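You operate a simulated robot arm through the tools that you are given. There is no shell and no other tool.

You are at the controls of a simulated robot arm. One attempt, no reset.

Task
Wipe up the spill on the lid, then fill the blue glass there.
Fine: cloth and jug back, glass in the middle of the lid, filled to its line. Set down upright: what you pick out, blue jug.

It is judged by the outcome, as a careful person would: the job done as asked, and still so three seconds after it is handed in. It fails if anything else is knocked over, pushed out of place, dropped, spilled or broken. Lids that push on must go on centred and level and be pressed home; caps that screw on are set level and turned clockwise until they are tight. Flat cloth is picked up by pressing the open fingertips on it (5 to 10 N) and closing them slowly along it; thin cloth reads only 2 to 8 mm in the jaws.

Robot
A 7-joint arm with a two-finger parallel gripper, fixed in place. Base frame: the origin is on the floor under the middle of its stand, x ahead of it, y to its left, z up. Readings come in mm, rad, newtons and seconds.
It reaches about 1524 mm from its shoulder. Its first joint turns from -2.601 to 2.601 rad. Payload 3.5 kg.
The tool frame sits at the grasp point between the pads (the TCP): z along the fingers, y along the line on which they close. The tips reach 23 mm beyond it. The gripper opens to 94 mm. The fingers are 38 mm wide and 10 mm thick; the gripper's body (54 by 96 mm) begins 39 mm behind the TCP.
Orientation is that of the tool frame in the base frame, as a unit quaternion [w, x, y, z]. With the fingers straight down and closing along the base's y, the tool's x points along the base's -x, its y along +y and its z along -z.

Tools
- The arm moves only by the tool move_arm. Its argument "moves" is a list of rows, each an object of numbers (a shift or turn left out is 0, a gripper value left out holds the last): "rx", "ry", "rz": the turn, a rotation vector about the tool's x, y, z in rad; "tx", "ty", "tz": the shift along the tool's x, y, z in mm; "gripper": the finger opening in mm, from 0 to 94. In form: [{"rx": .., "ry": .., "rz": .., "tx": .., "ty": .., "tz": .., "gripper": ..}, ...]. A call has 1 to 20 rows; each row shifts and turns the commanded pose from where the row before left it, along the tool's axes as they then stand. A row lasts 0.2 s, in which the tool goes at most 50 mm and 0.15 rad; a call with a longer step from one row to the next is refused whole, and so is a gripper value outside its range. A pose out of reach is approached as far as the arm can. The call stops where the force on the tool passes 40 N (or 10 N more than at its start, if that is more) or the arm is blocked; 0.2 s more then pass. Each finger travels about 153 mm/s and halts on what it meets, pressing with about 29 N; the grip force reading is that of the motor and also rises with nothing between the fingers. The clock runs only during rows and for 0.2 s after the last one: add rows that do not move to give the fingers time. The reply holds the time, the measured pose of the TCP, the force on the tool along the base axes, the opening and the grip force, in the units named above and with some noise, with the torque about the TCP (base axes, N m) and any sound that the robot's microphone picked up, and new pictures: "pictures" is both (left out), scene, wrist or none.
- Cameras (640 x 400 px; columns grow to the right, rows downward): "scene" is fixed at [50.5, 652.9, 1280.4]; the picture's right is [-0.06, -1.00, 0.00], its down [-0.46, 0.03, -0.89] and it looks along [0.89, -0.06, -0.46] (base axes); focal length 352 px, centre (320, 200). "wrist" rides on the gripper at [86, 16, -74] in the tool frame; the picture's right is [-0.18, 0.98, 0.00], its down [-0.58, -0.11, -0.81] and it looks along [-0.79, -0.15, 0.59] (tool axes); focal length 243 px, centre (320, 200). There is no depth. A picture from a camera that has moved, and an enlarged one, comes with that camera's place and axes in the base frame and with its lens.
- inspect(camera, box): a new picture of the part [left, top, right, bottom] of that camera's present view, enlarged. It takes no simulated time.
- hand_in(): hands the job in; it is judged then, once.

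Places have to be worked out from the pictures, the camera data and where the tool is seen. Open the gripper and draw the arm clear of the work before you hand the job in, unless the task says otherwise.

The tools are called after "Call:" as name(argument=value, ...) on one line, values as JSON. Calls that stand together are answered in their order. move_arm: Moves the arm, as the interface text tells. Its arguments: {"type":"object","properties":{"moves":{"type":"array","items":{"type":"object","properties":{"rx":{"type":"number"},"ry":{"type":"number"},"rz":{"type":"number"},"tx":{"type":"number"},"ty":{"type":"number"},"tz":{"type":"number"},"gripper":{"type":"number"}}}},"pictures":{"type":"string","enum":["both","scene","wrist","none"]}},"required":["moves"]} The other tools are called the same way: inspect (camera, box) takes an enlarged picture of a part of a camera's view; hand_in () hands the job in.

At the start:

```text
t: 0.0
ee_pos: [907.5, 115.6, 1077.5]
orientation: [0.0, 0.0, 1.0, 0.0]
contact_force: [0.8, -0.4, 1.1]
wrist_torque: [-0.01, 0.02, 0.0]
finger_gap: 94.1
gripper_force: 0.0
```

scene: 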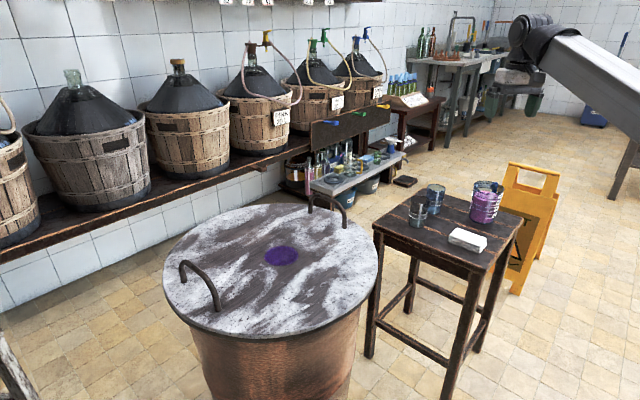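
wrist: 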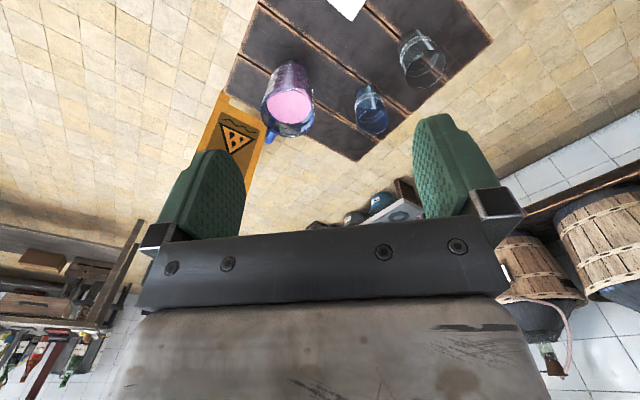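

The scene shows a purple spill on the vat lid and a small table holding a cloth, two glasses and a jug. I'll take enlarged views before moving.

Call:
inspect(camera="scene", box=[360, 160, 560, 285])

Call:
inspect(camera="scene", box=[150, 180, 390, 330])

Call:
inspect(camera="wrist", box=[220, 0, 500, 175])

```text
3.20 times, centred on (460, 222) of scene
camera zoom: at [50.5, 652.9, 1280.4], right [-0.06, -1.0, 0.0], down [-0.46, 0.03, -0.89], along [0.89, -0.06, -0.46], focal length 1128 px, centre (-128, 128)
```

zoom: 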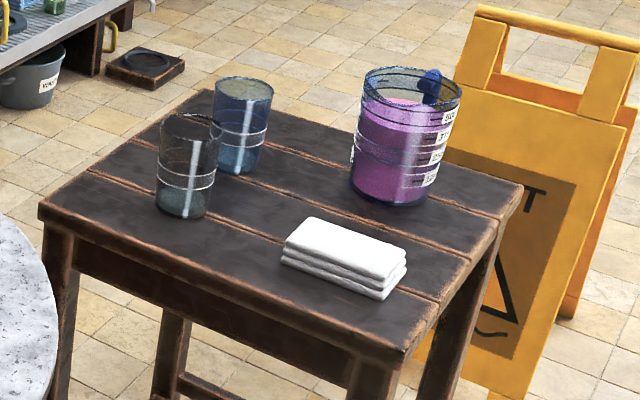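

```text
2.67 times, centred on (270, 255) of scene
camera zoom: at [50.5, 652.9, 1280.4], right [-0.06, -1.0, 0.0], down [-0.46, 0.03, -0.89], along [0.89, -0.06, -0.46], focal length 940 px, centre (453, 53)
```

zoom: 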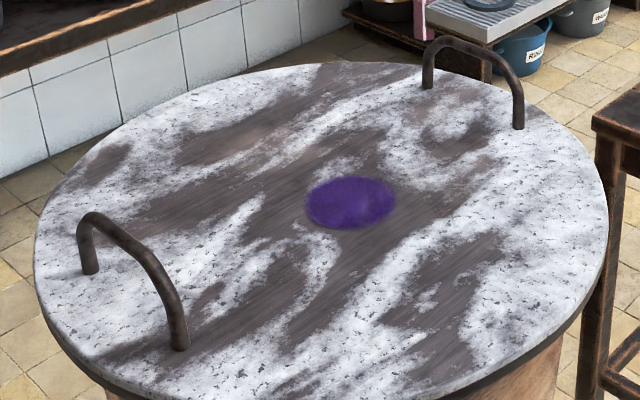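

```text
2.29 times, centred on (360, 88) of wrist
camera zoom: at [820.9, 130.9, 1152.3], right [0.18, 0.98, 0.0], down [0.58, -0.11, 0.81], along [0.79, -0.15, -0.59], focal length 555 px, centre (229, 457)
```

zoom: 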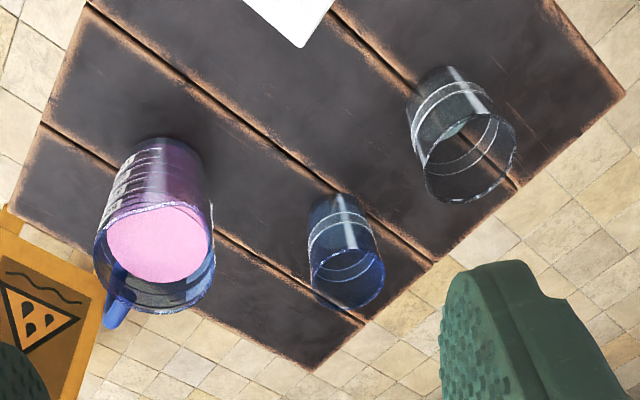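

The table top triangulates to about z=660 mm: blue glass near (1117,177), grey glass near (1037,261), jug near (1064,27). I'll move closer to view the jug, its handle and any spout.

Call:
move_arm(moves=[{"tx": 30, "ty": -30, "tz": 25}, {"tx": 30, "ty": -30, "tz": 25}, {"tx": 17, "ty": -20, "tz": 25}, {}], pictures="wrist")

```text
t: 1.0
ee_pos: [831.1, 33.9, 1004.8]
orientation: [0.0, 0.0, 1.0, 0.0]
contact_force: [0.0, 0.6, 0.2]
wrist_torque: [-0.06, -0.01, -0.01]
finger_gap: 94.3
gripper_force: 0.1
camera wrist: at [745.4, 50.6, 1079.3], right [0.18, 0.98, 0.0], down [0.58, -0.11, 0.81], along [0.79, -0.15, -0.59], focal length 243 px, centre (320, 200)
```

wrist: 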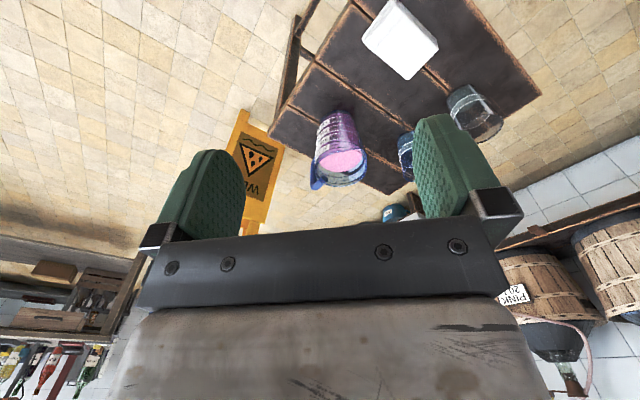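

Call:
inspect(camera="wrist", box=[280, 90, 440, 200])

Call:
inspect(camera="wrist", box=[300, 0, 520, 140])

Call:
inspect(camera="scene", box=[400, 170, 520, 260])

```text
3.64 times, centred on (360, 145) of wrist
camera zoom: at [745.4, 50.6, 1079.3], right [0.18, 0.98, 0.0], down [0.58, -0.11, 0.81], along [0.79, -0.15, -0.59], focal length 882 px, centre (174, 400)
```

zoom: 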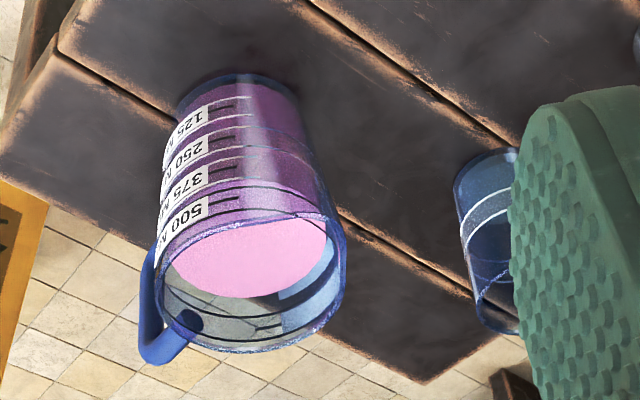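

```text
2.86 times, centred on (410, 70) of wrist
camera zoom: at [745.4, 50.6, 1079.3], right [0.18, 0.98, 0.0], down [0.58, -0.11, 0.81], along [0.79, -0.15, -0.59], focal length 693 px, centre (63, 571)
```

zoom: 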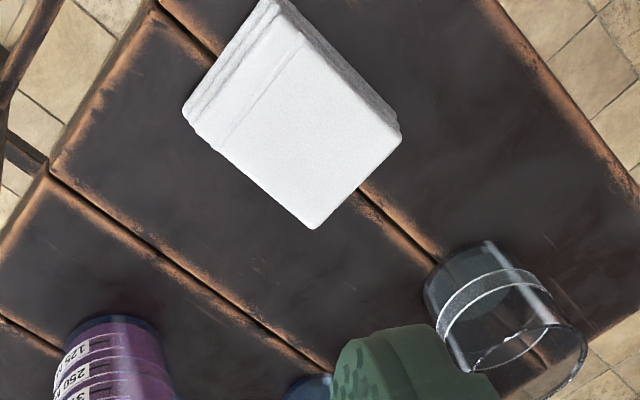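

```text
4.44 times, centred on (460, 215) of scene
camera zoom: at [50.5, 652.9, 1280.4], right [-0.06, -1.0, 0.0], down [-0.46, 0.03, -0.89], along [0.89, -0.06, -0.46], focal length 1566 px, centre (-302, 133)
```

zoom: 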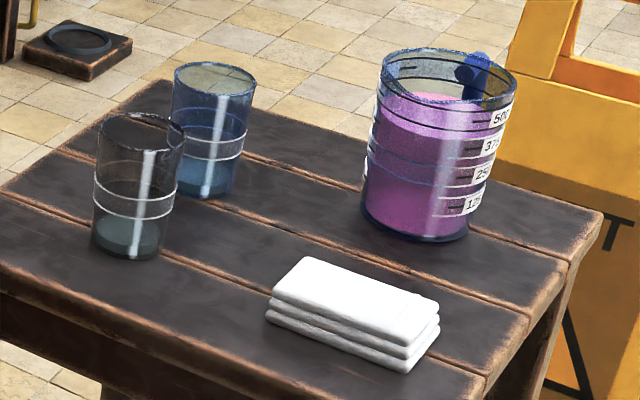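

The jug has a strap handle pointing toward (+x,−y) and a small spout on the opposite side; its rim is about 100 mm wide, too wide for the jaws. I'll swing round to the right to look at the handle from the side.

Call:
move_arm(moves=[{"tx": -22.3, "ty": -28.1, "tz": 25.6}, {"tx": -22.3, "ty": -28.1, "tz": 25.6}, {"tx": -22.3, "ty": -28.1, "tz": 25.6}, {"tx": -22.3, "ty": -28.1, "tz": 25.6}, {"tx": -22.3, "ty": -28.1, "tz": 25.6}, {"tx": -22.3, "ty": -28.1, "tz": 25.6}, {"tx": -22.3, "ty": -28.1, "tz": 25.6}, {"rz": -0.15}, {"rz": -0.15}, {"rz": -0.15}, {"rz": -0.15}, {"rz": -0.15}, {"rz": -0.15}, {"rz": -0.15}, {}], pictures="both")

```text
t: 4.2
ee_pos: [987.3, -162.9, 822.3]
orientation: [0.0, -0.501, 0.865, 0.0]
contact_force: [0.2, 0.0, -0.8]
wrist_torque: [-0.01, -0.01, -0.01]
finger_gap: 94.0
gripper_force: 0.0
camera wrist: at [930.2, -229.3, 898.0], right [-0.76, 0.65, 0.0], down [0.38, 0.45, 0.81], along [0.52, 0.61, -0.59], focal length 243 px, centre (320, 200)
```

scene: 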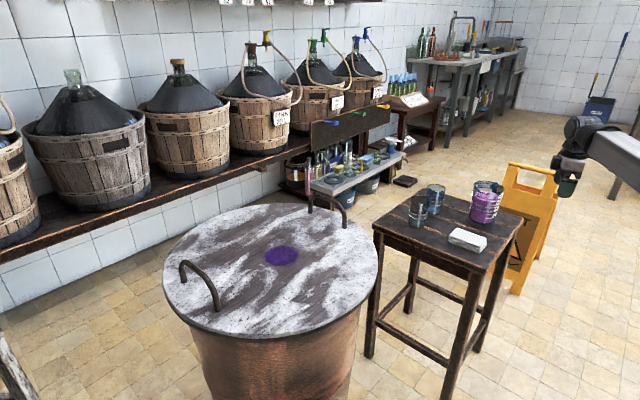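
wrist: 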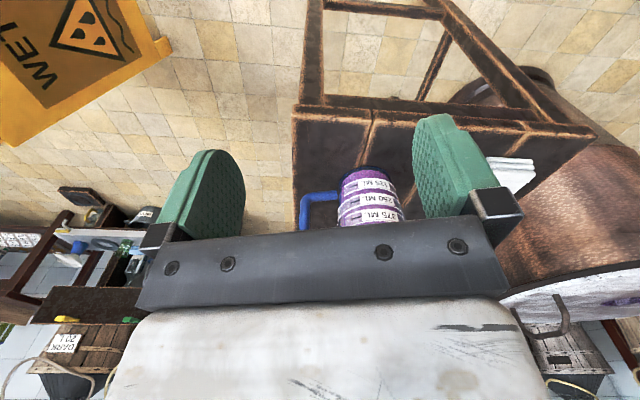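

Call:
inspect(camera="wrist", box=[270, 140, 430, 240])

Call:
inspect(camera="wrist", box=[440, 60, 640, 340])

```text
4.00 times, centred on (350, 190) of wrist
camera zoom: at [930.2, -229.3, 898.0], right [-0.76, 0.65, 0.0], down [0.38, 0.45, 0.81], along [0.52, 0.61, -0.59], focal length 970 px, centre (200, 240)
```

zoom: 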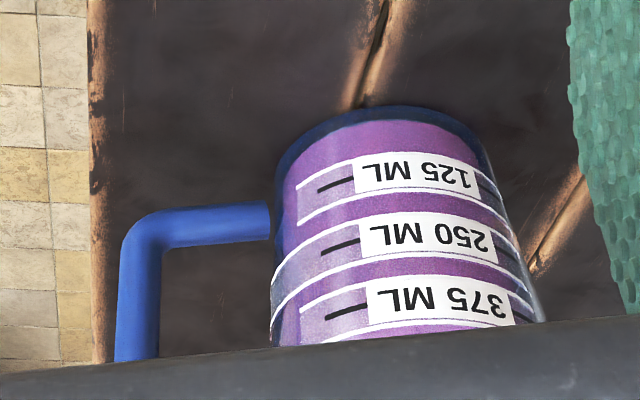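

```text
1.43 times, centred on (540, 200) of wrist
camera zoom: at [930.2, -229.3, 898.0], right [-0.76, 0.65, 0.0], down [0.38, 0.45, 0.81], along [0.52, 0.61, -0.59], focal length 347 px, centre (6, 200)
```

zoom: 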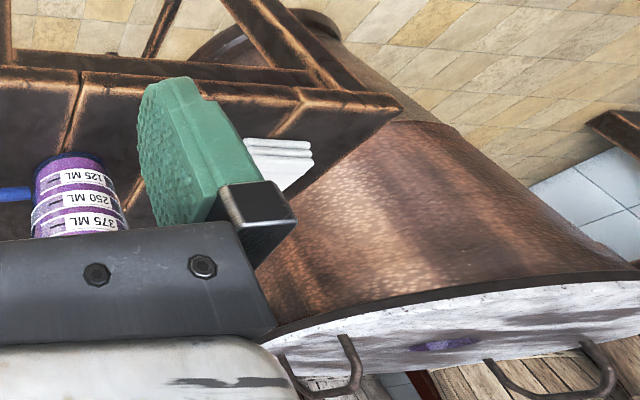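

The handle is a C‑shaped tube, bottom bar at z≈685 and about 14 mm thick. The lid top works out at z≈754 with its centre near (789,724). Next I'll hover over the cloth, judged to be at (928,142) with its long side along about 45°, to refine its position.

Call:
move_arm(moves=[{"rz": 0.125, "tz": -25}, {"rz": 0.125, "tz": -25}, {"tx": -22.2, "ty": 31.85, "tz": -8}, {"tx": -22.2, "ty": 31.85}, {"tx": -22.2, "ty": 31.85}, {"tx": -22.2, "ty": 31.85}, {"tx": -22.2, "ty": 31.85}, {"tx": -22.2, "ty": 31.85}, {"tx": -22.2, "ty": 31.85, "tz": 20}, {"tx": -22.2, "ty": 31.85, "tz": 20}, {"tz": 20}, {}], pictures="both")

```text
t: 6.8
ee_pos: [929.3, 143.7, 817.1]
orientation: [0.001, -0.39, 0.921, 0.0]
contact_force: [-0.2, -0.6, -0.5]
wrist_torque: [-0.03, 0.03, -0.01]
finger_gap: 94.0
gripper_force: 0.1
camera wrist: at [857.5, 93.6, 891.0], right [-0.58, 0.82, 0.0], down [0.48, 0.34, 0.81], along [0.66, 0.46, -0.59], focal length 243 px, centre (320, 200)
```

scene: 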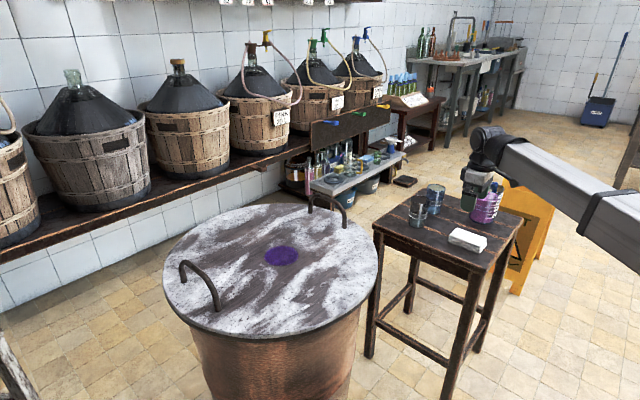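
wrist: 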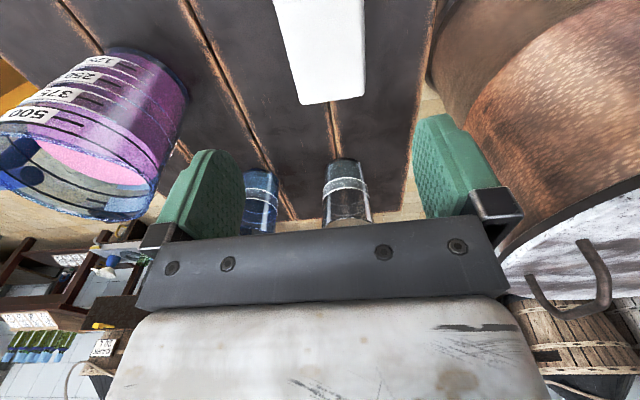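

The cloth's far edge runs (976,157)–(937,199) and its sides lie at about 44.5°, so its centre is about (925,143). I'll align with it and descend astride it.

Call:
move_arm(moves=[{"rz": 0.025, "tx": 2.5, "ty": 2.5}, {"tz": 30}, {"tz": 30}, {"tz": 30}, {"tz": 20}, {"tz": 10}, {}], pictures="both")

Call:
inspect(camera="scene", box=[400, 170, 540, 270])

```text
t: 8.4
ee_pos: [926.8, 143.5, 701.2]
orientation: [0.0, -0.378, 0.926, 0.0]
contact_force: [-0.2, -0.5, -0.3]
wrist_torque: [0.02, -0.05, 0.0]
finger_gap: 94.2
gripper_force: 0.0
camera wrist: at [852.8, 94.8, 775.2], right [-0.56, 0.83, 0.0], down [0.49, 0.33, 0.81], along [0.67, 0.45, -0.59], focal length 243 px, centre (320, 200)
```

scene: 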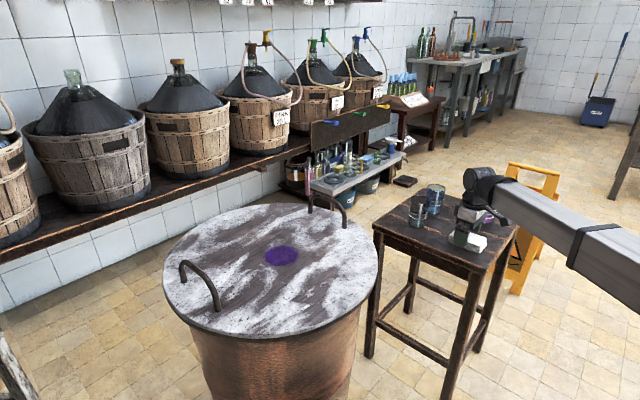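
wrist: 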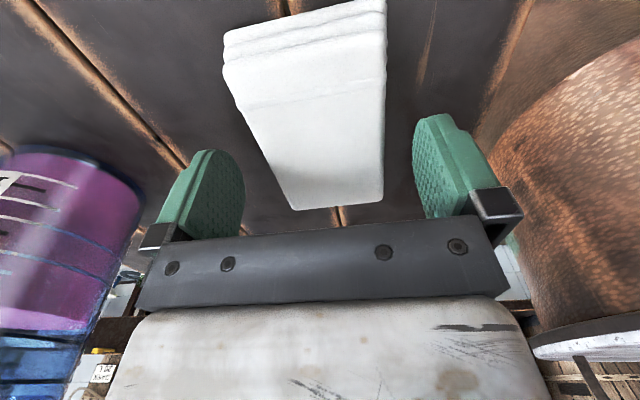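

```text
4.00 times, centred on (470, 220) of scene
camera zoom: at [50.5, 652.9, 1280.4], right [-0.06, -1.0, 0.0], down [-0.46, 0.03, -0.89], along [0.89, -0.06, -0.46], focal length 1409 px, centre (-280, 120)
```

zoom: 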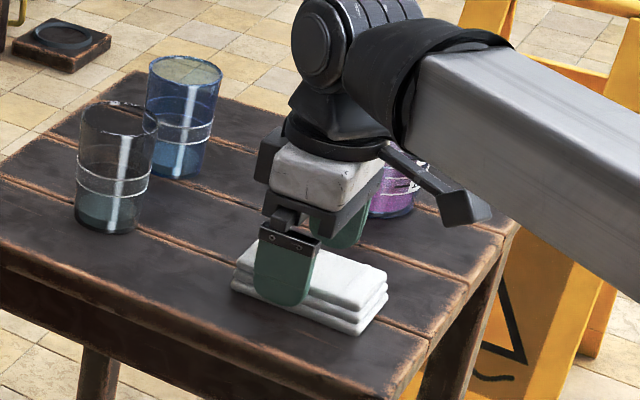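

The fingers straddle the folded cloth symmetrically, its top about 20 mm below the TCP. I'll go down another 10 mm and close slowly.

Call:
move_arm(moves=[{"tz": 10}, {"gripper": 80}, {"gripper": 70}, {"gripper": 62}, {"gripper": 56}, {"gripper": 52}, {}], pictures="both")

Call:
inspect(camera="scene", box=[420, 190, 520, 265])

```text
t: 10.0
ee_pos: [924.7, 144.3, 690.9]
orientation: [0.0, -0.378, 0.926, 0.0]
contact_force: [-0.2, -0.4, 1.2]
wrist_torque: [0.09, -0.05, -0.04]
finger_gap: 64.4
gripper_force: 28.9
camera wrist: at [851.7, 94.6, 765.1], right [-0.56, 0.83, 0.0], down [0.49, 0.33, 0.81], along [0.67, 0.45, -0.59], focal length 243 px, centre (320, 200)
```

scene: 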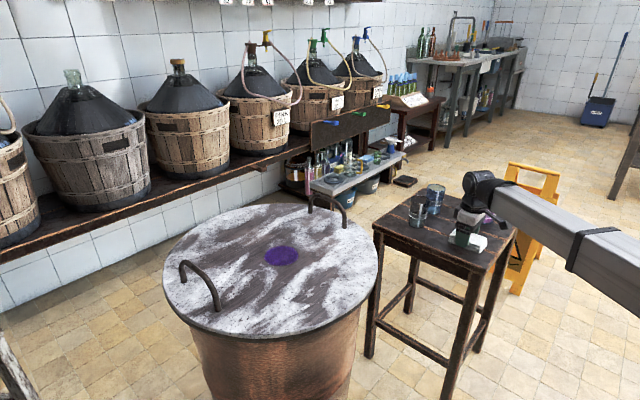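
wrist: 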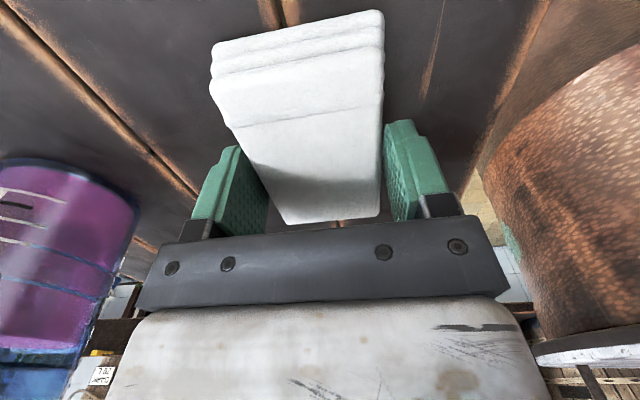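

```text
5.33 times, centred on (470, 228) of scene
camera zoom: at [50.5, 652.9, 1280.4], right [-0.06, -1.0, 0.0], down [-0.46, 0.03, -0.89], along [0.89, -0.06, -0.46], focal length 1879 px, centre (-480, 53)
```

zoom: 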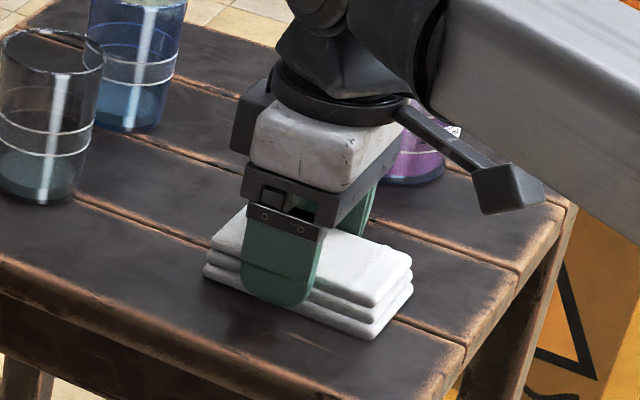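

The jaws stopped at 64.4 mm with full grip force, so the folded cloth is firmly held. I note the grasp pose (924.7, 144.3, 690.9, yaw 0.775) for its return, then lift.

Call:
move_arm(moves=[{"tz": -5}, {"tz": -10}, {"tz": -25}, {"tz": -40}, {"tz": -40}, {"tz": -40}, {"tz": -40}, {"tz": -10}, {}], pictures="scene")

Call:
inspect(camera="scene", box=[390, 130, 530, 270])

```text
t: 12.0
ee_pos: [926.5, 145.6, 901.4]
orientation: [0.0, -0.378, 0.926, 0.0]
contact_force: [-0.1, -1.0, -0.3]
wrist_torque: [0.02, 0.0, 0.02]
finger_gap: 64.4
gripper_force: 28.9
```

scene: 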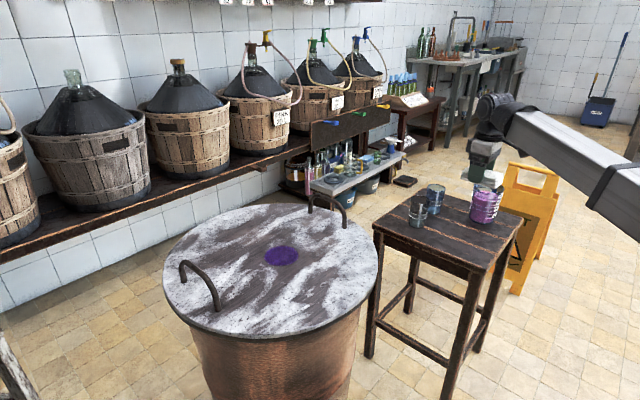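

```text
2.86 times, centred on (460, 200) of scene
camera zoom: at [50.5, 652.9, 1280.4], right [-0.06, -1.0, 0.0], down [-0.46, 0.03, -0.89], along [0.89, -0.06, -0.46], focal length 1007 px, centre (-80, 200)
```

zoom: 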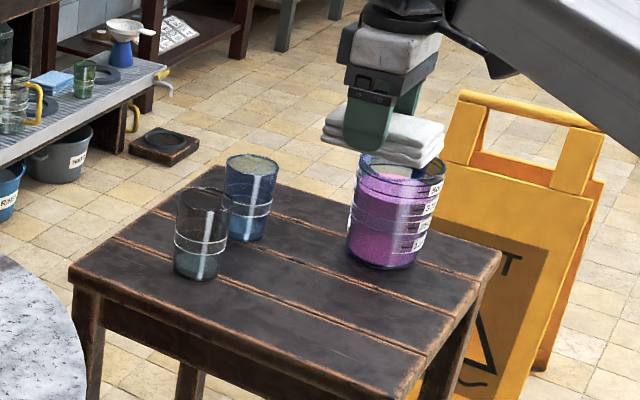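

The cloth came up cleanly. I'll check the side shelf for other candidates while carrying the cloth over to a hover above the spill.

Call:
inspect(camera="scene", box=[280, 120, 420, 220])

Call:
move_arm(moves=[{"tx": -18.65, "ty": 33.92}, {"tx": -18.65, "ty": 33.92}, {"tx": -18.65, "ty": 33.92}, {"tx": -18.65, "ty": 33.92}, {"tx": -18.65, "ty": 33.92}, {"tx": -18.65, "ty": 33.92}, {"tx": -18.65, "ty": 33.92}, {"tx": -18.65, "ty": 33.92}, {"tx": -18.65, "ty": 33.92}, {"tx": -18.65, "ty": 33.92}, {"tx": -18.65, "ty": 33.92}, {"tx": -18.65, "ty": 33.92}, {"tx": -18.65, "ty": 33.92}, {"tx": -18.65, "ty": 33.92}, {"tx": -18.65, "ty": 33.92}, {}], pictures="both")

```text
4.00 times, centred on (350, 170) of scene
camera zoom: at [50.5, 652.9, 1280.4], right [-0.06, -1.0, 0.0], down [-0.46, 0.03, -0.89], along [0.89, -0.06, -0.46], focal length 1409 px, centre (200, 320)
```

zoom: 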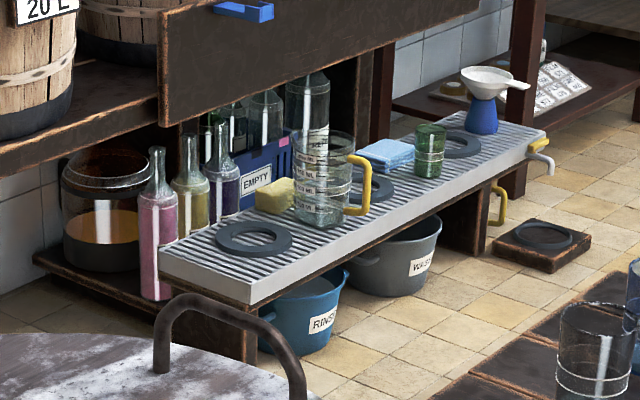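

```text
t: 15.4
ee_pos: [767.3, 700.2, 902.5]
orientation: [0.0, -0.377, 0.926, 0.0]
contact_force: [-0.9, -0.3, -0.8]
wrist_torque: [-0.04, -0.05, 0.0]
finger_gap: 64.0
gripper_force: 29.2
camera wrist: at [693.8, 650.6, 976.6], right [-0.56, 0.83, 0.0], down [0.49, 0.33, 0.81], along [0.67, 0.45, -0.59], focal length 243 px, centre (320, 200)
```

scene: 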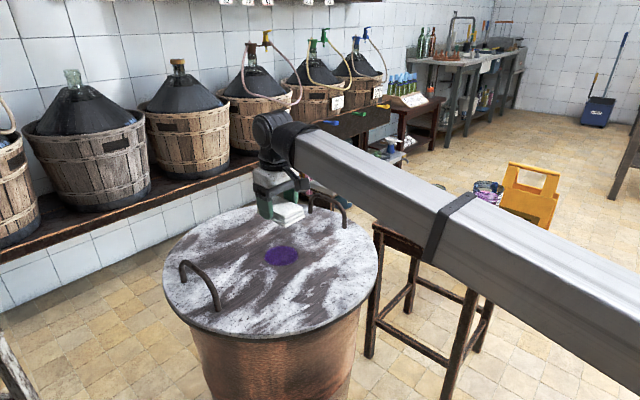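
wrist: 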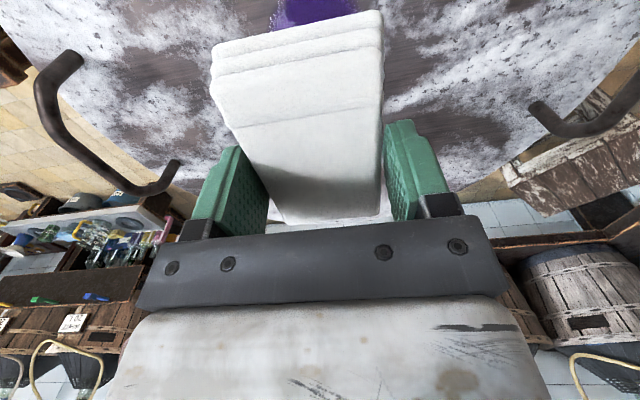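

The side shelf only holds a green glass and other decoys; the blue glass is the one on the table. The cloth is hovering over the spill, so I'll lower it to just above the lid, then feel for contact.

Call:
move_arm(moves=[{"tz": 30}, {"tz": 30}, {"tz": 30}, {"tz": 12}, {"ty": 2, "tx": -2}, {}], pictures="none")

Call:
inspect(camera="scene", box=[220, 160, 360, 290])

```text
t: 16.8
ee_pos: [766.9, 704.9, 798.2]
orientation: [-0.001, -0.377, 0.926, 0.0]
contact_force: [0.0, 0.0, -0.4]
wrist_torque: [-0.04, 0.0, -0.03]
finger_gap: 64.2
gripper_force: 29.8
```

```text
3.08 times, centred on (290, 225) of scene
camera zoom: at [50.5, 652.9, 1280.4], right [-0.06, -1.0, 0.0], down [-0.46, 0.03, -0.89], along [0.89, -0.06, -0.46], focal length 1084 px, centre (412, 123)
```

zoom: 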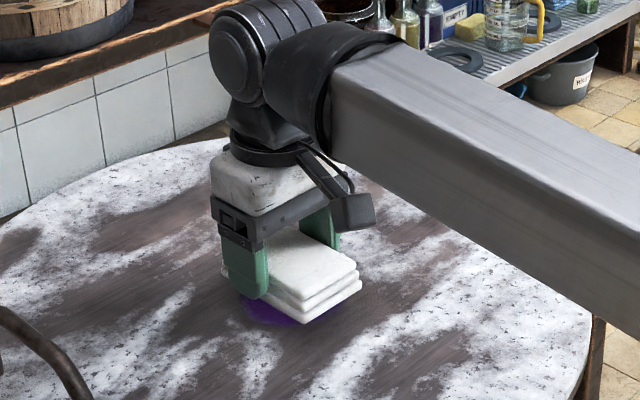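

The cloth is a few mm above the spill and centred on it. I'll lower in small steps until contact.

Call:
move_arm(moves=[{"tz": 3}, {"tz": 3}, {"tz": 2}, {}], pictures="none")

Call:
move_arm(moves=[{"tz": 2}, {}], pictures="none")

```text
t: 17.8
ee_pos: [767.6, 705.6, 791.4]
orientation: [0.0, -0.378, 0.926, 0.001]
contact_force: [-0.1, 0.2, -1.0]
wrist_torque: [-0.03, 0.01, 0.01]
finger_gap: 64.5
gripper_force: 28.5
```

```text
t: 18.4
ee_pos: [768.9, 705.1, 787.4]
orientation: [0.0, -0.378, 0.926, 0.001]
contact_force: [-0.4, 0.3, -0.9]
wrist_torque: [0.01, 0.01, 0.01]
finger_gap: 64.2
gripper_force: 28.8
```

Call:
move_arm(moves=[{"tz": 1.5}, {"tz": 1.5}, {}], pictures="none")

```text
t: 19.2
ee_pos: [768.4, 704.2, 786.1]
orientation: [0.001, -0.378, 0.926, -0.001]
contact_force: [-1.1, 0.5, -0.6]
wrist_torque: [-0.01, 0.02, 0.0]
finger_gap: 64.6
gripper_force: 29.0
```

Call:
move_arm(moves=[{"tz": 1.5}, {"tz": 1.5}, {}], pictures="none")

```text
t: 20.0
ee_pos: [767.8, 704.3, 782.4]
orientation: [0.0, -0.378, 0.926, 0.0]
contact_force: [1.1, -0.9, -0.9]
wrist_torque: [0.02, 0.01, 0.0]
finger_gap: 64.1
gripper_force: 28.8
```

Call:
move_arm(moves=[{"tz": 1.5}, {"tz": 1.5}, {}], pictures="none")

Call:
inspect(camera="scene", box=[240, 210, 330, 280])

```text
t: 20.8
ee_pos: [768.4, 704.5, 780.8]
orientation: [0.0, -0.378, 0.926, 0.0]
contact_force: [-0.3, -0.1, 3.8]
wrist_torque: [0.02, 0.07, 0.01]
finger_gap: 64.1
gripper_force: 29.4
```

```text
5.71 times, centred on (285, 245) of scene
camera zoom: at [50.5, 652.9, 1280.4], right [-0.06, -1.0, 0.0], down [-0.46, 0.03, -0.89], along [0.89, -0.06, -0.46], focal length 2013 px, centre (520, -57)
```

zoom: 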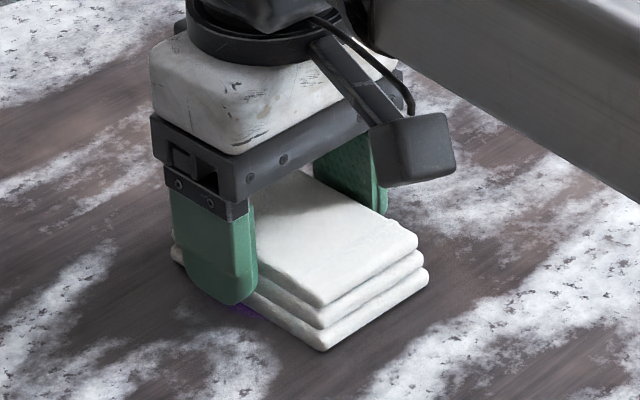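

Contact at TCP z≈781 with about 4 N. I'll press about 1 mm more and sweep the cloth back and forth across the spill.

Call:
move_arm(moves=[{"tz": 1}, {"ty": 15}, {"ty": 15}, {"ty": 15}, {"ty": 15}, {"ty": 15}, {"ty": -15}, {"ty": -15}, {"ty": -15}, {"ty": -15}, {"ty": -15}, {"ty": -15}, {"ty": -15}, {"ty": -15}, {"ty": -15}, {"ty": -15}, {}], pictures="scene")

Call:
inspect(camera="scene", box=[220, 200, 360, 300])

```text
t: 24.4
ee_pos: [821.8, 650.0, 781.0]
orientation: [0.0, -0.378, 0.926, 0.0]
contact_force: [0.3, 0.3, 0.1]
wrist_torque: [0.0, -0.03, -0.02]
finger_gap: 64.2
gripper_force: 29.2
```

scene: 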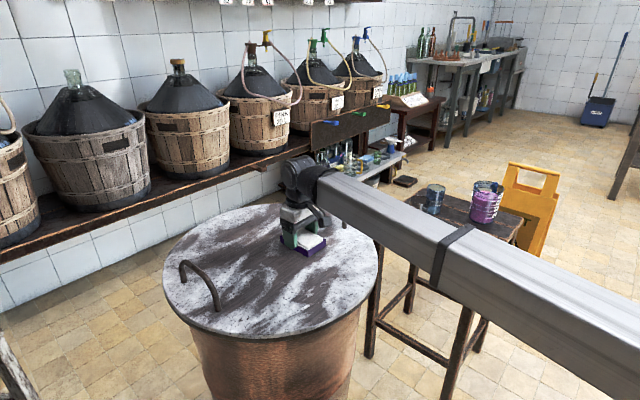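

```text
4.00 times, centred on (290, 250) of scene
camera zoom: at [50.5, 652.9, 1280.4], right [-0.06, -1.0, 0.0], down [-0.46, 0.03, -0.89], along [0.89, -0.06, -0.46], focal length 1409 px, centre (440, 0)
```

zoom: 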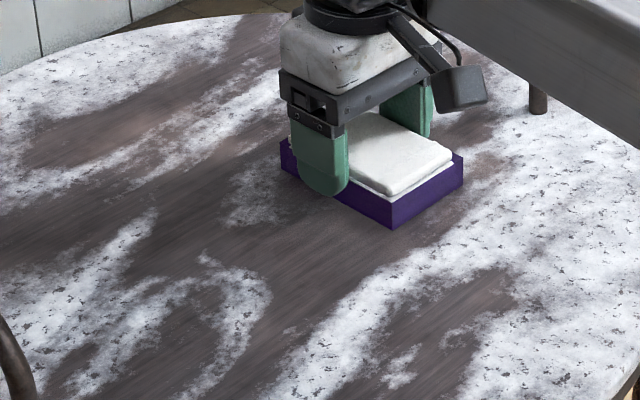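

The spill is gone from where it was and the lower part of the cloth has turned purple. I'll lift the cloth to inspect the lid beneath.

Call:
move_arm(moves=[{"tz": -10}, {"tz": -30}, {"tz": -40}, {"tz": -40}, {"ty": -40}, {"ty": -40}, {"ty": -40}, {}], pictures="both")

Call:
inspect(camera="scene", box=[150, 190, 390, 345])

```text
t: 26.2
ee_pos: [905.2, 564.6, 894.9]
orientation: [0.0, -0.378, 0.926, 0.0]
contact_force: [0.4, 0.4, -0.4]
wrist_torque: [-0.02, -0.01, 0.0]
finger_gap: 64.2
gripper_force: 29.1
camera wrist: at [831.2, 516.3, 971.1], right [-0.56, 0.83, 0.0], down [0.49, 0.33, 0.81], along [0.67, 0.45, -0.59], focal length 243 px, centre (320, 200)
```

scene: 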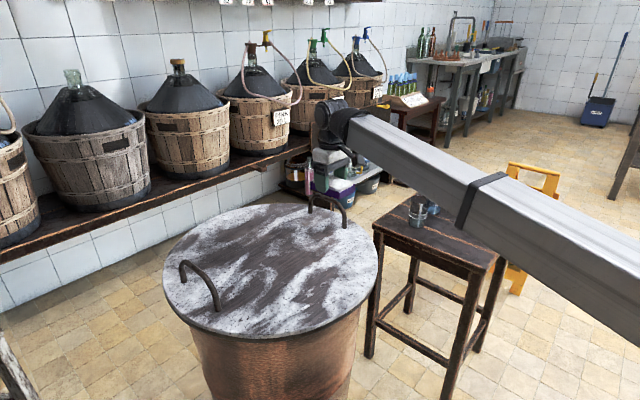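
wrist: 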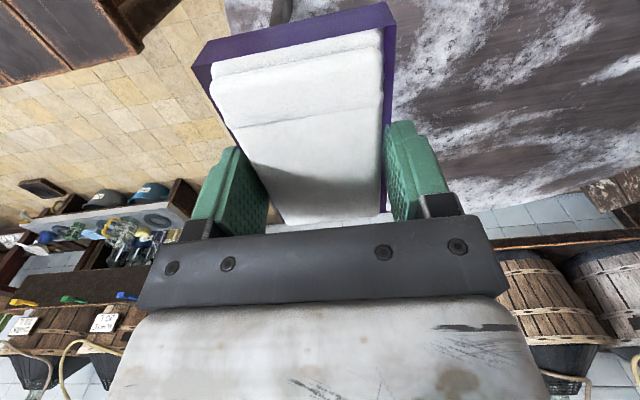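

```text
2.58 times, centred on (270, 268) of scene
camera zoom: at [50.5, 652.9, 1280.4], right [-0.06, -1.0, 0.0], down [-0.46, 0.03, -0.89], along [0.89, -0.06, -0.46], focal length 909 px, centre (449, 26)
```

zoom: 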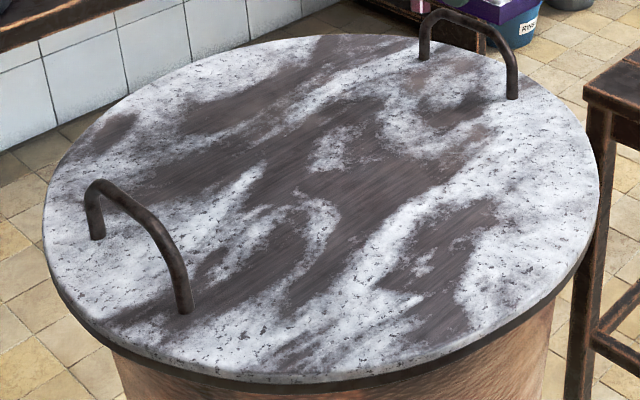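

The lid is clean. Now the cloth goes back to its spot on the table: I'll carry it over the grasp pose and descend to just above the table.

Call:
move_arm(moves=[{"tx": 25.47, "ty": -28.54}, {"tx": 25.47, "ty": -28.54}, {"tx": 25.47, "ty": -28.54}, {"tx": 25.47, "ty": -28.54}, {"tx": 25.47, "ty": -28.54}, {"tx": 25.47, "ty": -28.54}, {"tx": 25.47, "ty": -28.54}, {"tx": 25.47, "ty": -28.54}, {"tx": 25.47, "ty": -28.54}, {"tx": 25.47, "ty": -28.54}, {"tx": 25.47, "ty": -28.54}, {}, {"tz": 40}, {"tz": 40}, {"tz": 40}, {"tz": 35}, {"tz": 20}, {"tz": 15}, {}], pictures="both")

```text
t: 30.2
ee_pos: [922.8, 143.7, 707.3]
orientation: [0.0, -0.378, 0.926, 0.0]
contact_force: [0.0, 0.2, 0.4]
wrist_torque: [-0.03, -0.02, -0.01]
finger_gap: 64.4
gripper_force: 28.7
camera wrist: at [849.8, 95.2, 783.3], right [-0.56, 0.83, 0.0], down [0.49, 0.33, 0.81], along [0.67, 0.45, -0.59], focal length 243 px, centre (320, 200)
```

scene: 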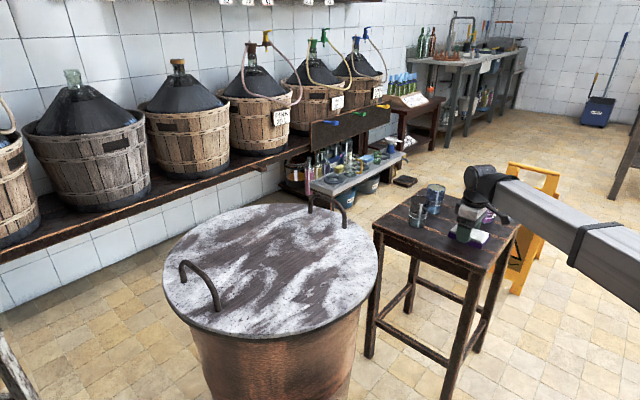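
wrist: 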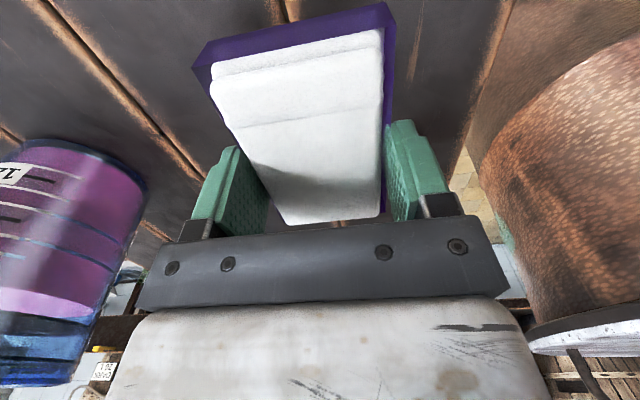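

Call:
move_arm(moves=[{"tx": -1.5, "ty": -0.8, "tz": 5}, {"tz": 5}, {"tz": 3}, {}], pictures="none")

Call:
move_arm(moves=[{"tz": 1.5}, {}], pictures="none")

```text
t: 31.2
ee_pos: [924.1, 145.4, 695.2]
orientation: [0.0, -0.378, 0.926, 0.001]
contact_force: [0.5, -0.3, 0.0]
wrist_torque: [0.0, -0.02, -0.01]
finger_gap: 64.5
gripper_force: 29.4
```

```text
t: 31.8
ee_pos: [923.0, 146.4, 693.8]
orientation: [0.0, -0.377, 0.926, 0.0]
contact_force: [-0.8, 0.4, -1.2]
wrist_torque: [-0.03, 0.01, 0.0]
finger_gap: 64.3
gripper_force: 29.1
```

Call:
move_arm(moves=[{"tz": 1}, {"tz": 1}, {}], pictures="none")

Call:
move_arm(moves=[{"tz": 0.8}, {}], pictures="scene")

Call:
inspect(camera="scene", box=[430, 195, 520, 265])

```text
t: 32.6
ee_pos: [924.7, 144.5, 690.2]
orientation: [0.0, -0.378, 0.926, 0.001]
contact_force: [0.0, 0.6, -0.3]
wrist_torque: [-0.03, 0.01, 0.0]
finger_gap: 64.4
gripper_force: 28.7
```

```text
t: 33.2
ee_pos: [924.6, 144.6, 691.7]
orientation: [0.0, -0.378, 0.926, 0.0]
contact_force: [-0.6, -0.3, -0.4]
wrist_torque: [-0.04, 0.03, -0.01]
finger_gap: 64.6
gripper_force: 28.8
```

scene: 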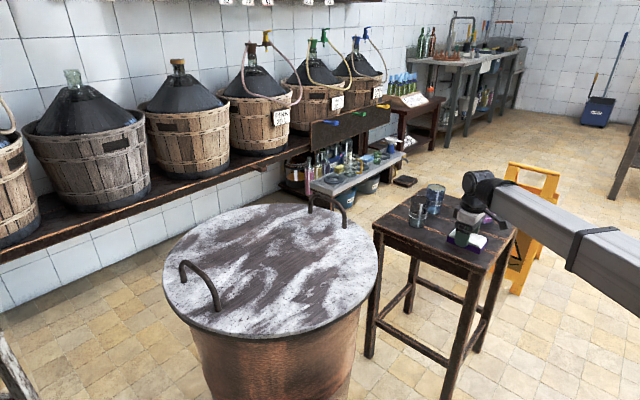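

```text
5.71 times, centred on (475, 230) of scene
camera zoom: at [50.5, 652.9, 1280.4], right [-0.06, -1.0, 0.0], down [-0.46, 0.03, -0.89], along [0.89, -0.06, -0.46], focal length 2013 px, centre (-566, 29)
```

zoom: 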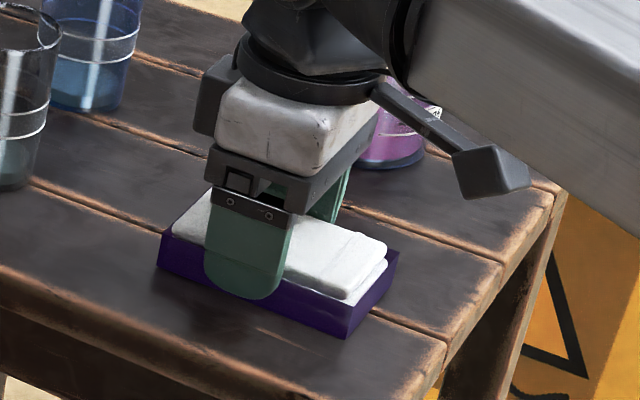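

Call:
move_arm(moves=[{"tz": 0.7}, {"tz": 0.7}, {}], pictures="none")

Call:
move_arm(moves=[{"tz": 0.7}, {}], pictures="none")

```text
t: 34.0
ee_pos: [925.5, 144.9, 689.5]
orientation: [0.001, -0.378, 0.926, 0.0]
contact_force: [0.7, 0.6, 0.5]
wrist_torque: [-0.01, -0.05, 0.01]
finger_gap: 64.2
gripper_force: 28.9
```

```text
t: 34.6
ee_pos: [923.7, 145.1, 688.9]
orientation: [0.0, -0.378, 0.926, -0.001]
contact_force: [0.7, -2.8, 9.9]
wrist_torque: [-0.02, 0.11, 0.0]
finger_gap: 64.3
gripper_force: 28.8
```

The cloth is resting on the table (about 10 N). I'll ease the pressure, open the fingers and lift off.

Call:
move_arm(moves=[{"tz": -0.5}, {"gripper": 70}, {"gripper": 80}, {"gripper": 94}, {}, {"tz": -15}, {"tz": -30}, {"tz": -40}, {"tz": -40}, {"tz": -40}, {}], pictures="both")

Call:
inspect(camera="scene", box=[400, 170, 540, 270])

Call:
inspect(camera="wrist", box=[200, 100, 420, 240])

```text
t: 37.0
ee_pos: [921.0, 143.0, 856.2]
orientation: [0.0, -0.378, 0.926, -0.001]
contact_force: [-0.4, -0.3, 0.7]
wrist_torque: [0.03, 0.03, 0.02]
finger_gap: 94.3
gripper_force: 0.1
camera wrist: at [848.7, 94.4, 930.9], right [-0.56, 0.83, 0.0], down [0.49, 0.33, 0.81], along [0.67, 0.45, -0.59], focal length 243 px, centre (320, 200)
```

scene: 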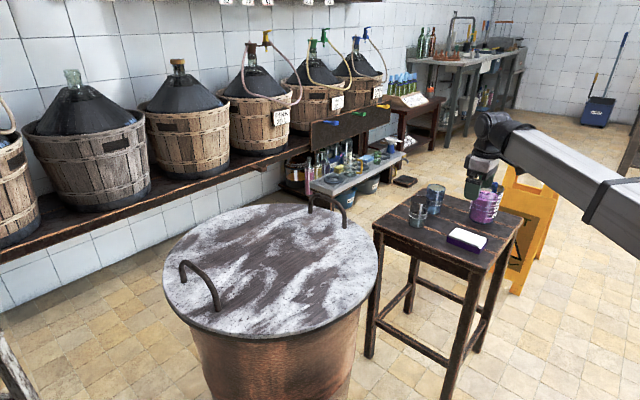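
wrist: 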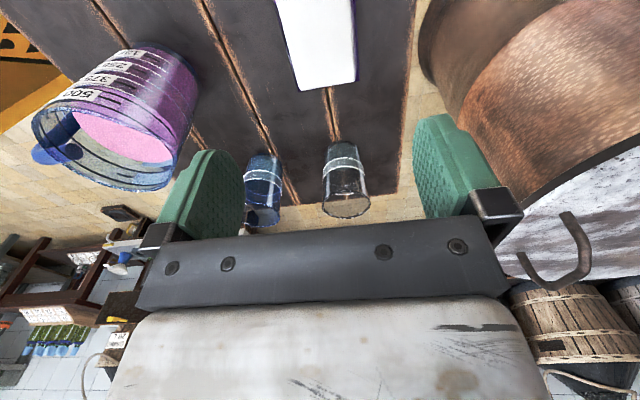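

```text
4.00 times, centred on (470, 220) of scene
camera zoom: at [50.5, 652.9, 1280.4], right [-0.06, -1.0, 0.0], down [-0.46, 0.03, -0.89], along [0.89, -0.06, -0.46], focal length 1409 px, centre (-280, 120)
```

zoom: 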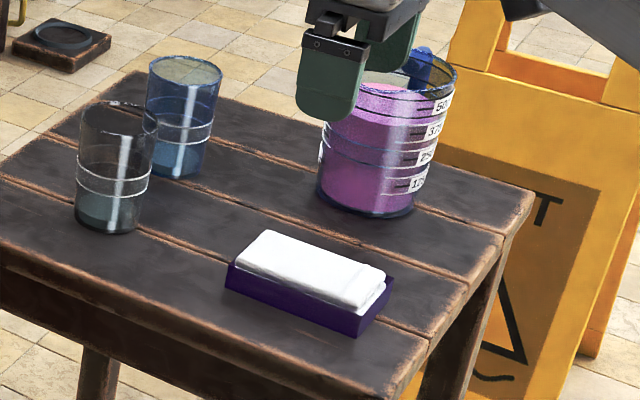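

```text
2.86 times, centred on (310, 170) of wrist
camera zoom: at [848.7, 94.4, 930.9], right [-0.56, 0.83, 0.0], down [0.49, 0.33, 0.81], along [0.67, 0.45, -0.59], focal length 693 px, centre (349, 286)
```

zoom: 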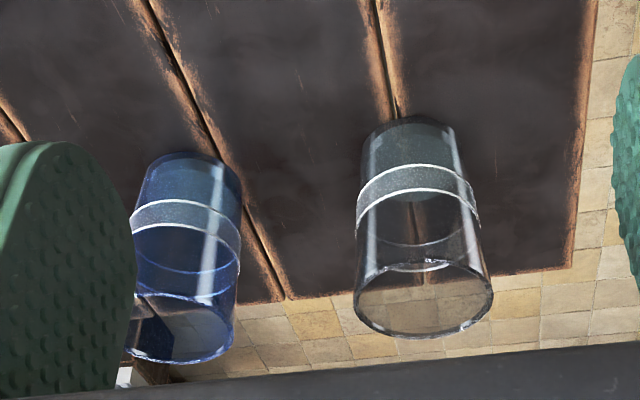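

The cloth is back in its place. Let me look closely at the blue glass' fill mark from the scene camera.

Call:
inspect(camera="scene", box=[405, 178, 455, 222])

Call:
inspect(camera="wrist", box=[235, 145, 295, 235])

```text
9.09 times, centred on (430, 200) of scene
camera zoom: at [50.5, 652.9, 1280.4], right [-0.06, -1.0, 0.0], down [-0.46, 0.03, -0.89], along [0.89, -0.06, -0.46], focal length 3203 px, centre (-680, 200)
```

zoom: 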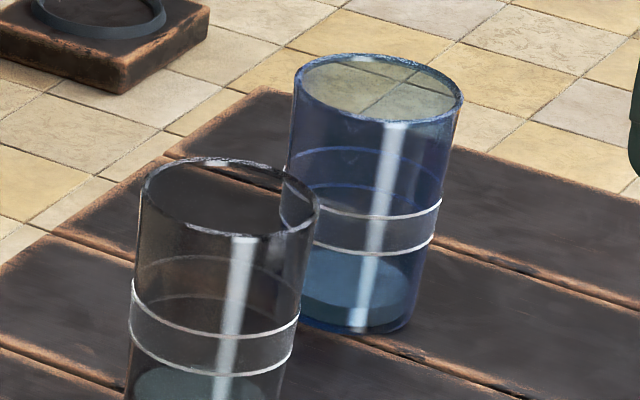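

```text
4.44 times, centred on (265, 190) of wrist
camera zoom: at [848.7, 94.4, 930.9], right [-0.56, 0.83, 0.0], down [0.49, 0.33, 0.81], along [0.67, 0.45, -0.59], focal length 1078 px, centre (564, 244)
```

zoom: 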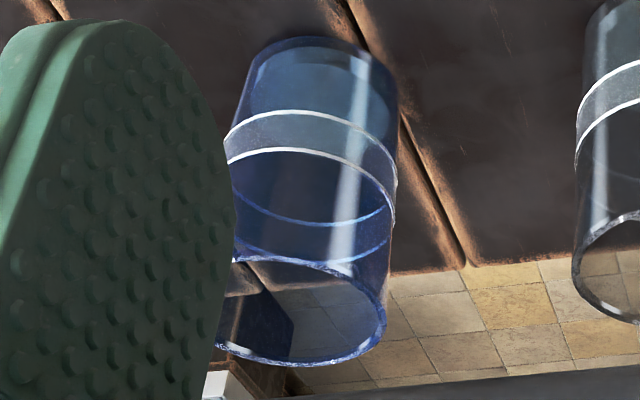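

The mark is a band between two white lines, about 37–54 mm above the glass' base, so I'll aim for mid-band. The blue glass stands near (1128,177) with its rim at z≈754. I'll hover over it to check.

Call:
move_arm(moves=[{"rz": 0.1417}, {"rz": 0.1417}, {"rz": 0.1416}, {"tx": -41.2, "ty": -7.8}, {"tx": -41.2, "ty": -7.8}, {"tx": -41.2, "ty": -7.8}, {"tx": -41.2, "ty": -7.8}, {"tx": -41.2, "ty": -7.8}, {}, {}], pictures="both")

Call:
inspect(camera="wrist", box=[180, 0, 460, 175])

```text
t: 39.2
ee_pos: [1129.1, 179.0, 860.4]
orientation: [0.0, -0.173, 0.985, 0.0]
contact_force: [0.9, 0.1, -0.8]
wrist_torque: [0.01, -0.01, -0.01]
finger_gap: 94.0
gripper_force: 0.1
camera wrist: at [1041.7, 165.5, 934.5], right [-0.16, 0.99, 0.0], down [0.58, 0.1, 0.81], along [0.8, 0.13, -0.59], focal length 243 px, centre (320, 200)
```

scene: 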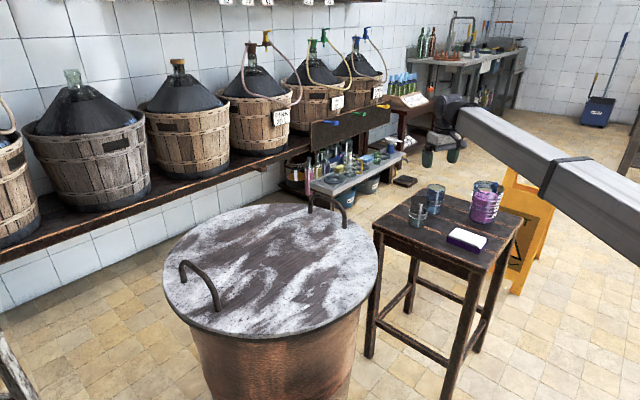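
wrist: 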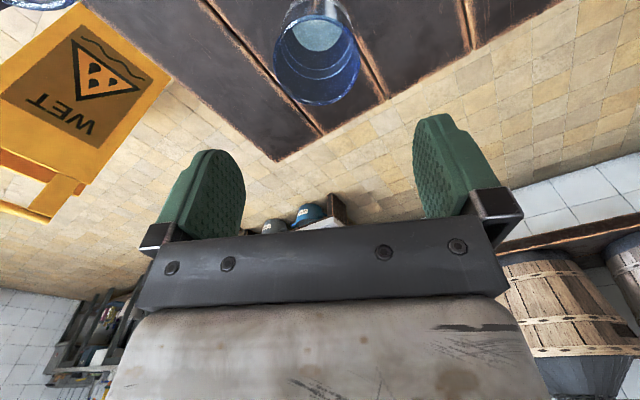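

```text
2.29 times, centred on (320, 88) of wrist
camera zoom: at [1041.7, 165.5, 934.5], right [-0.16, 0.99, 0.0], down [0.58, 0.1, 0.81], along [0.8, 0.13, -0.59], focal length 555 px, centre (320, 457)
```

zoom: 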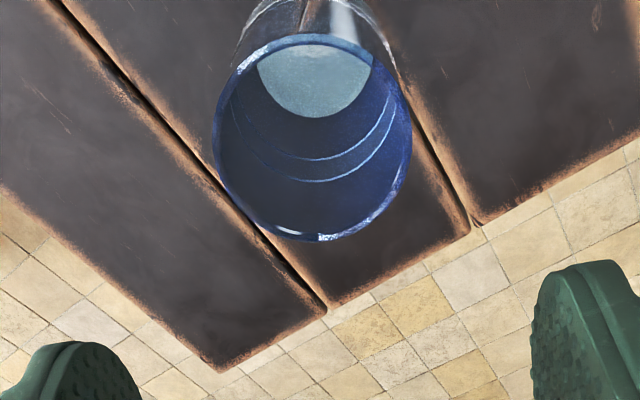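

The glass is well centred between the fingers, with small corrections of about 3 mm back and 2 mm right. I'll descend around it.

Call:
move_arm(moves=[{"tx": 3.5, "ty": -2}, {"tz": 35}, {"tz": 35}, {"tz": 20}, {"tz": 15}, {}], pictures="both")

Call:
inspect(camera="scene", box=[395, 140, 495, 225])

```text
t: 40.6
ee_pos: [1127.4, 177.4, 750.6]
orientation: [0.0, -0.174, 0.985, 0.001]
contact_force: [0.4, 1.0, 0.0]
wrist_torque: [0.04, 0.0, -0.04]
finger_gap: 93.8
gripper_force: 0.1
camera wrist: at [1041.4, 163.1, 826.0], right [-0.16, 0.99, 0.0], down [0.58, 0.1, 0.81], along [0.8, 0.13, -0.59], focal length 243 px, centre (320, 200)
```

scene: 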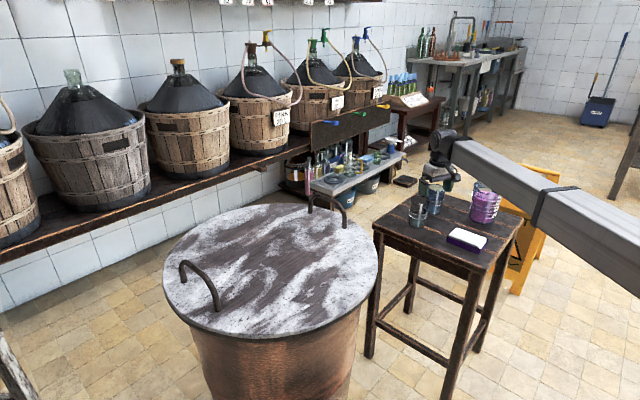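
wrist: 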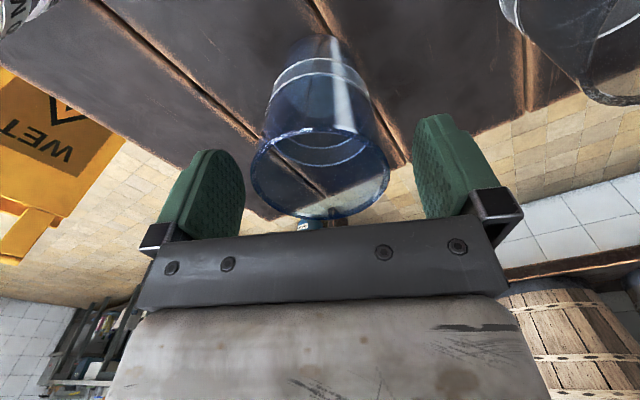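

```text
4.71 times, centred on (445, 182) of scene
camera zoom: at [50.5, 652.9, 1280.4], right [-0.06, -1.0, 0.0], down [-0.46, 0.03, -0.89], along [0.89, -0.06, -0.46], focal length 1658 px, centre (-268, 282)
```

zoom: 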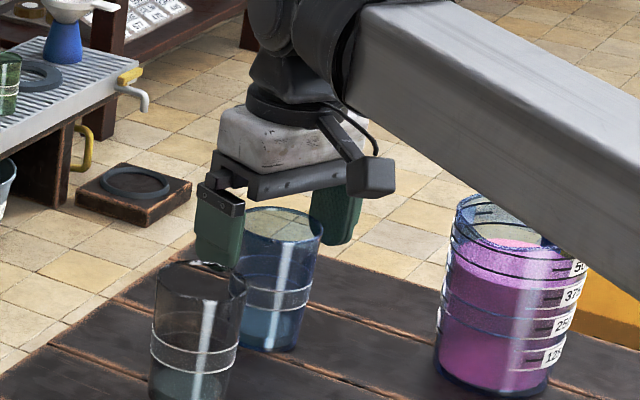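

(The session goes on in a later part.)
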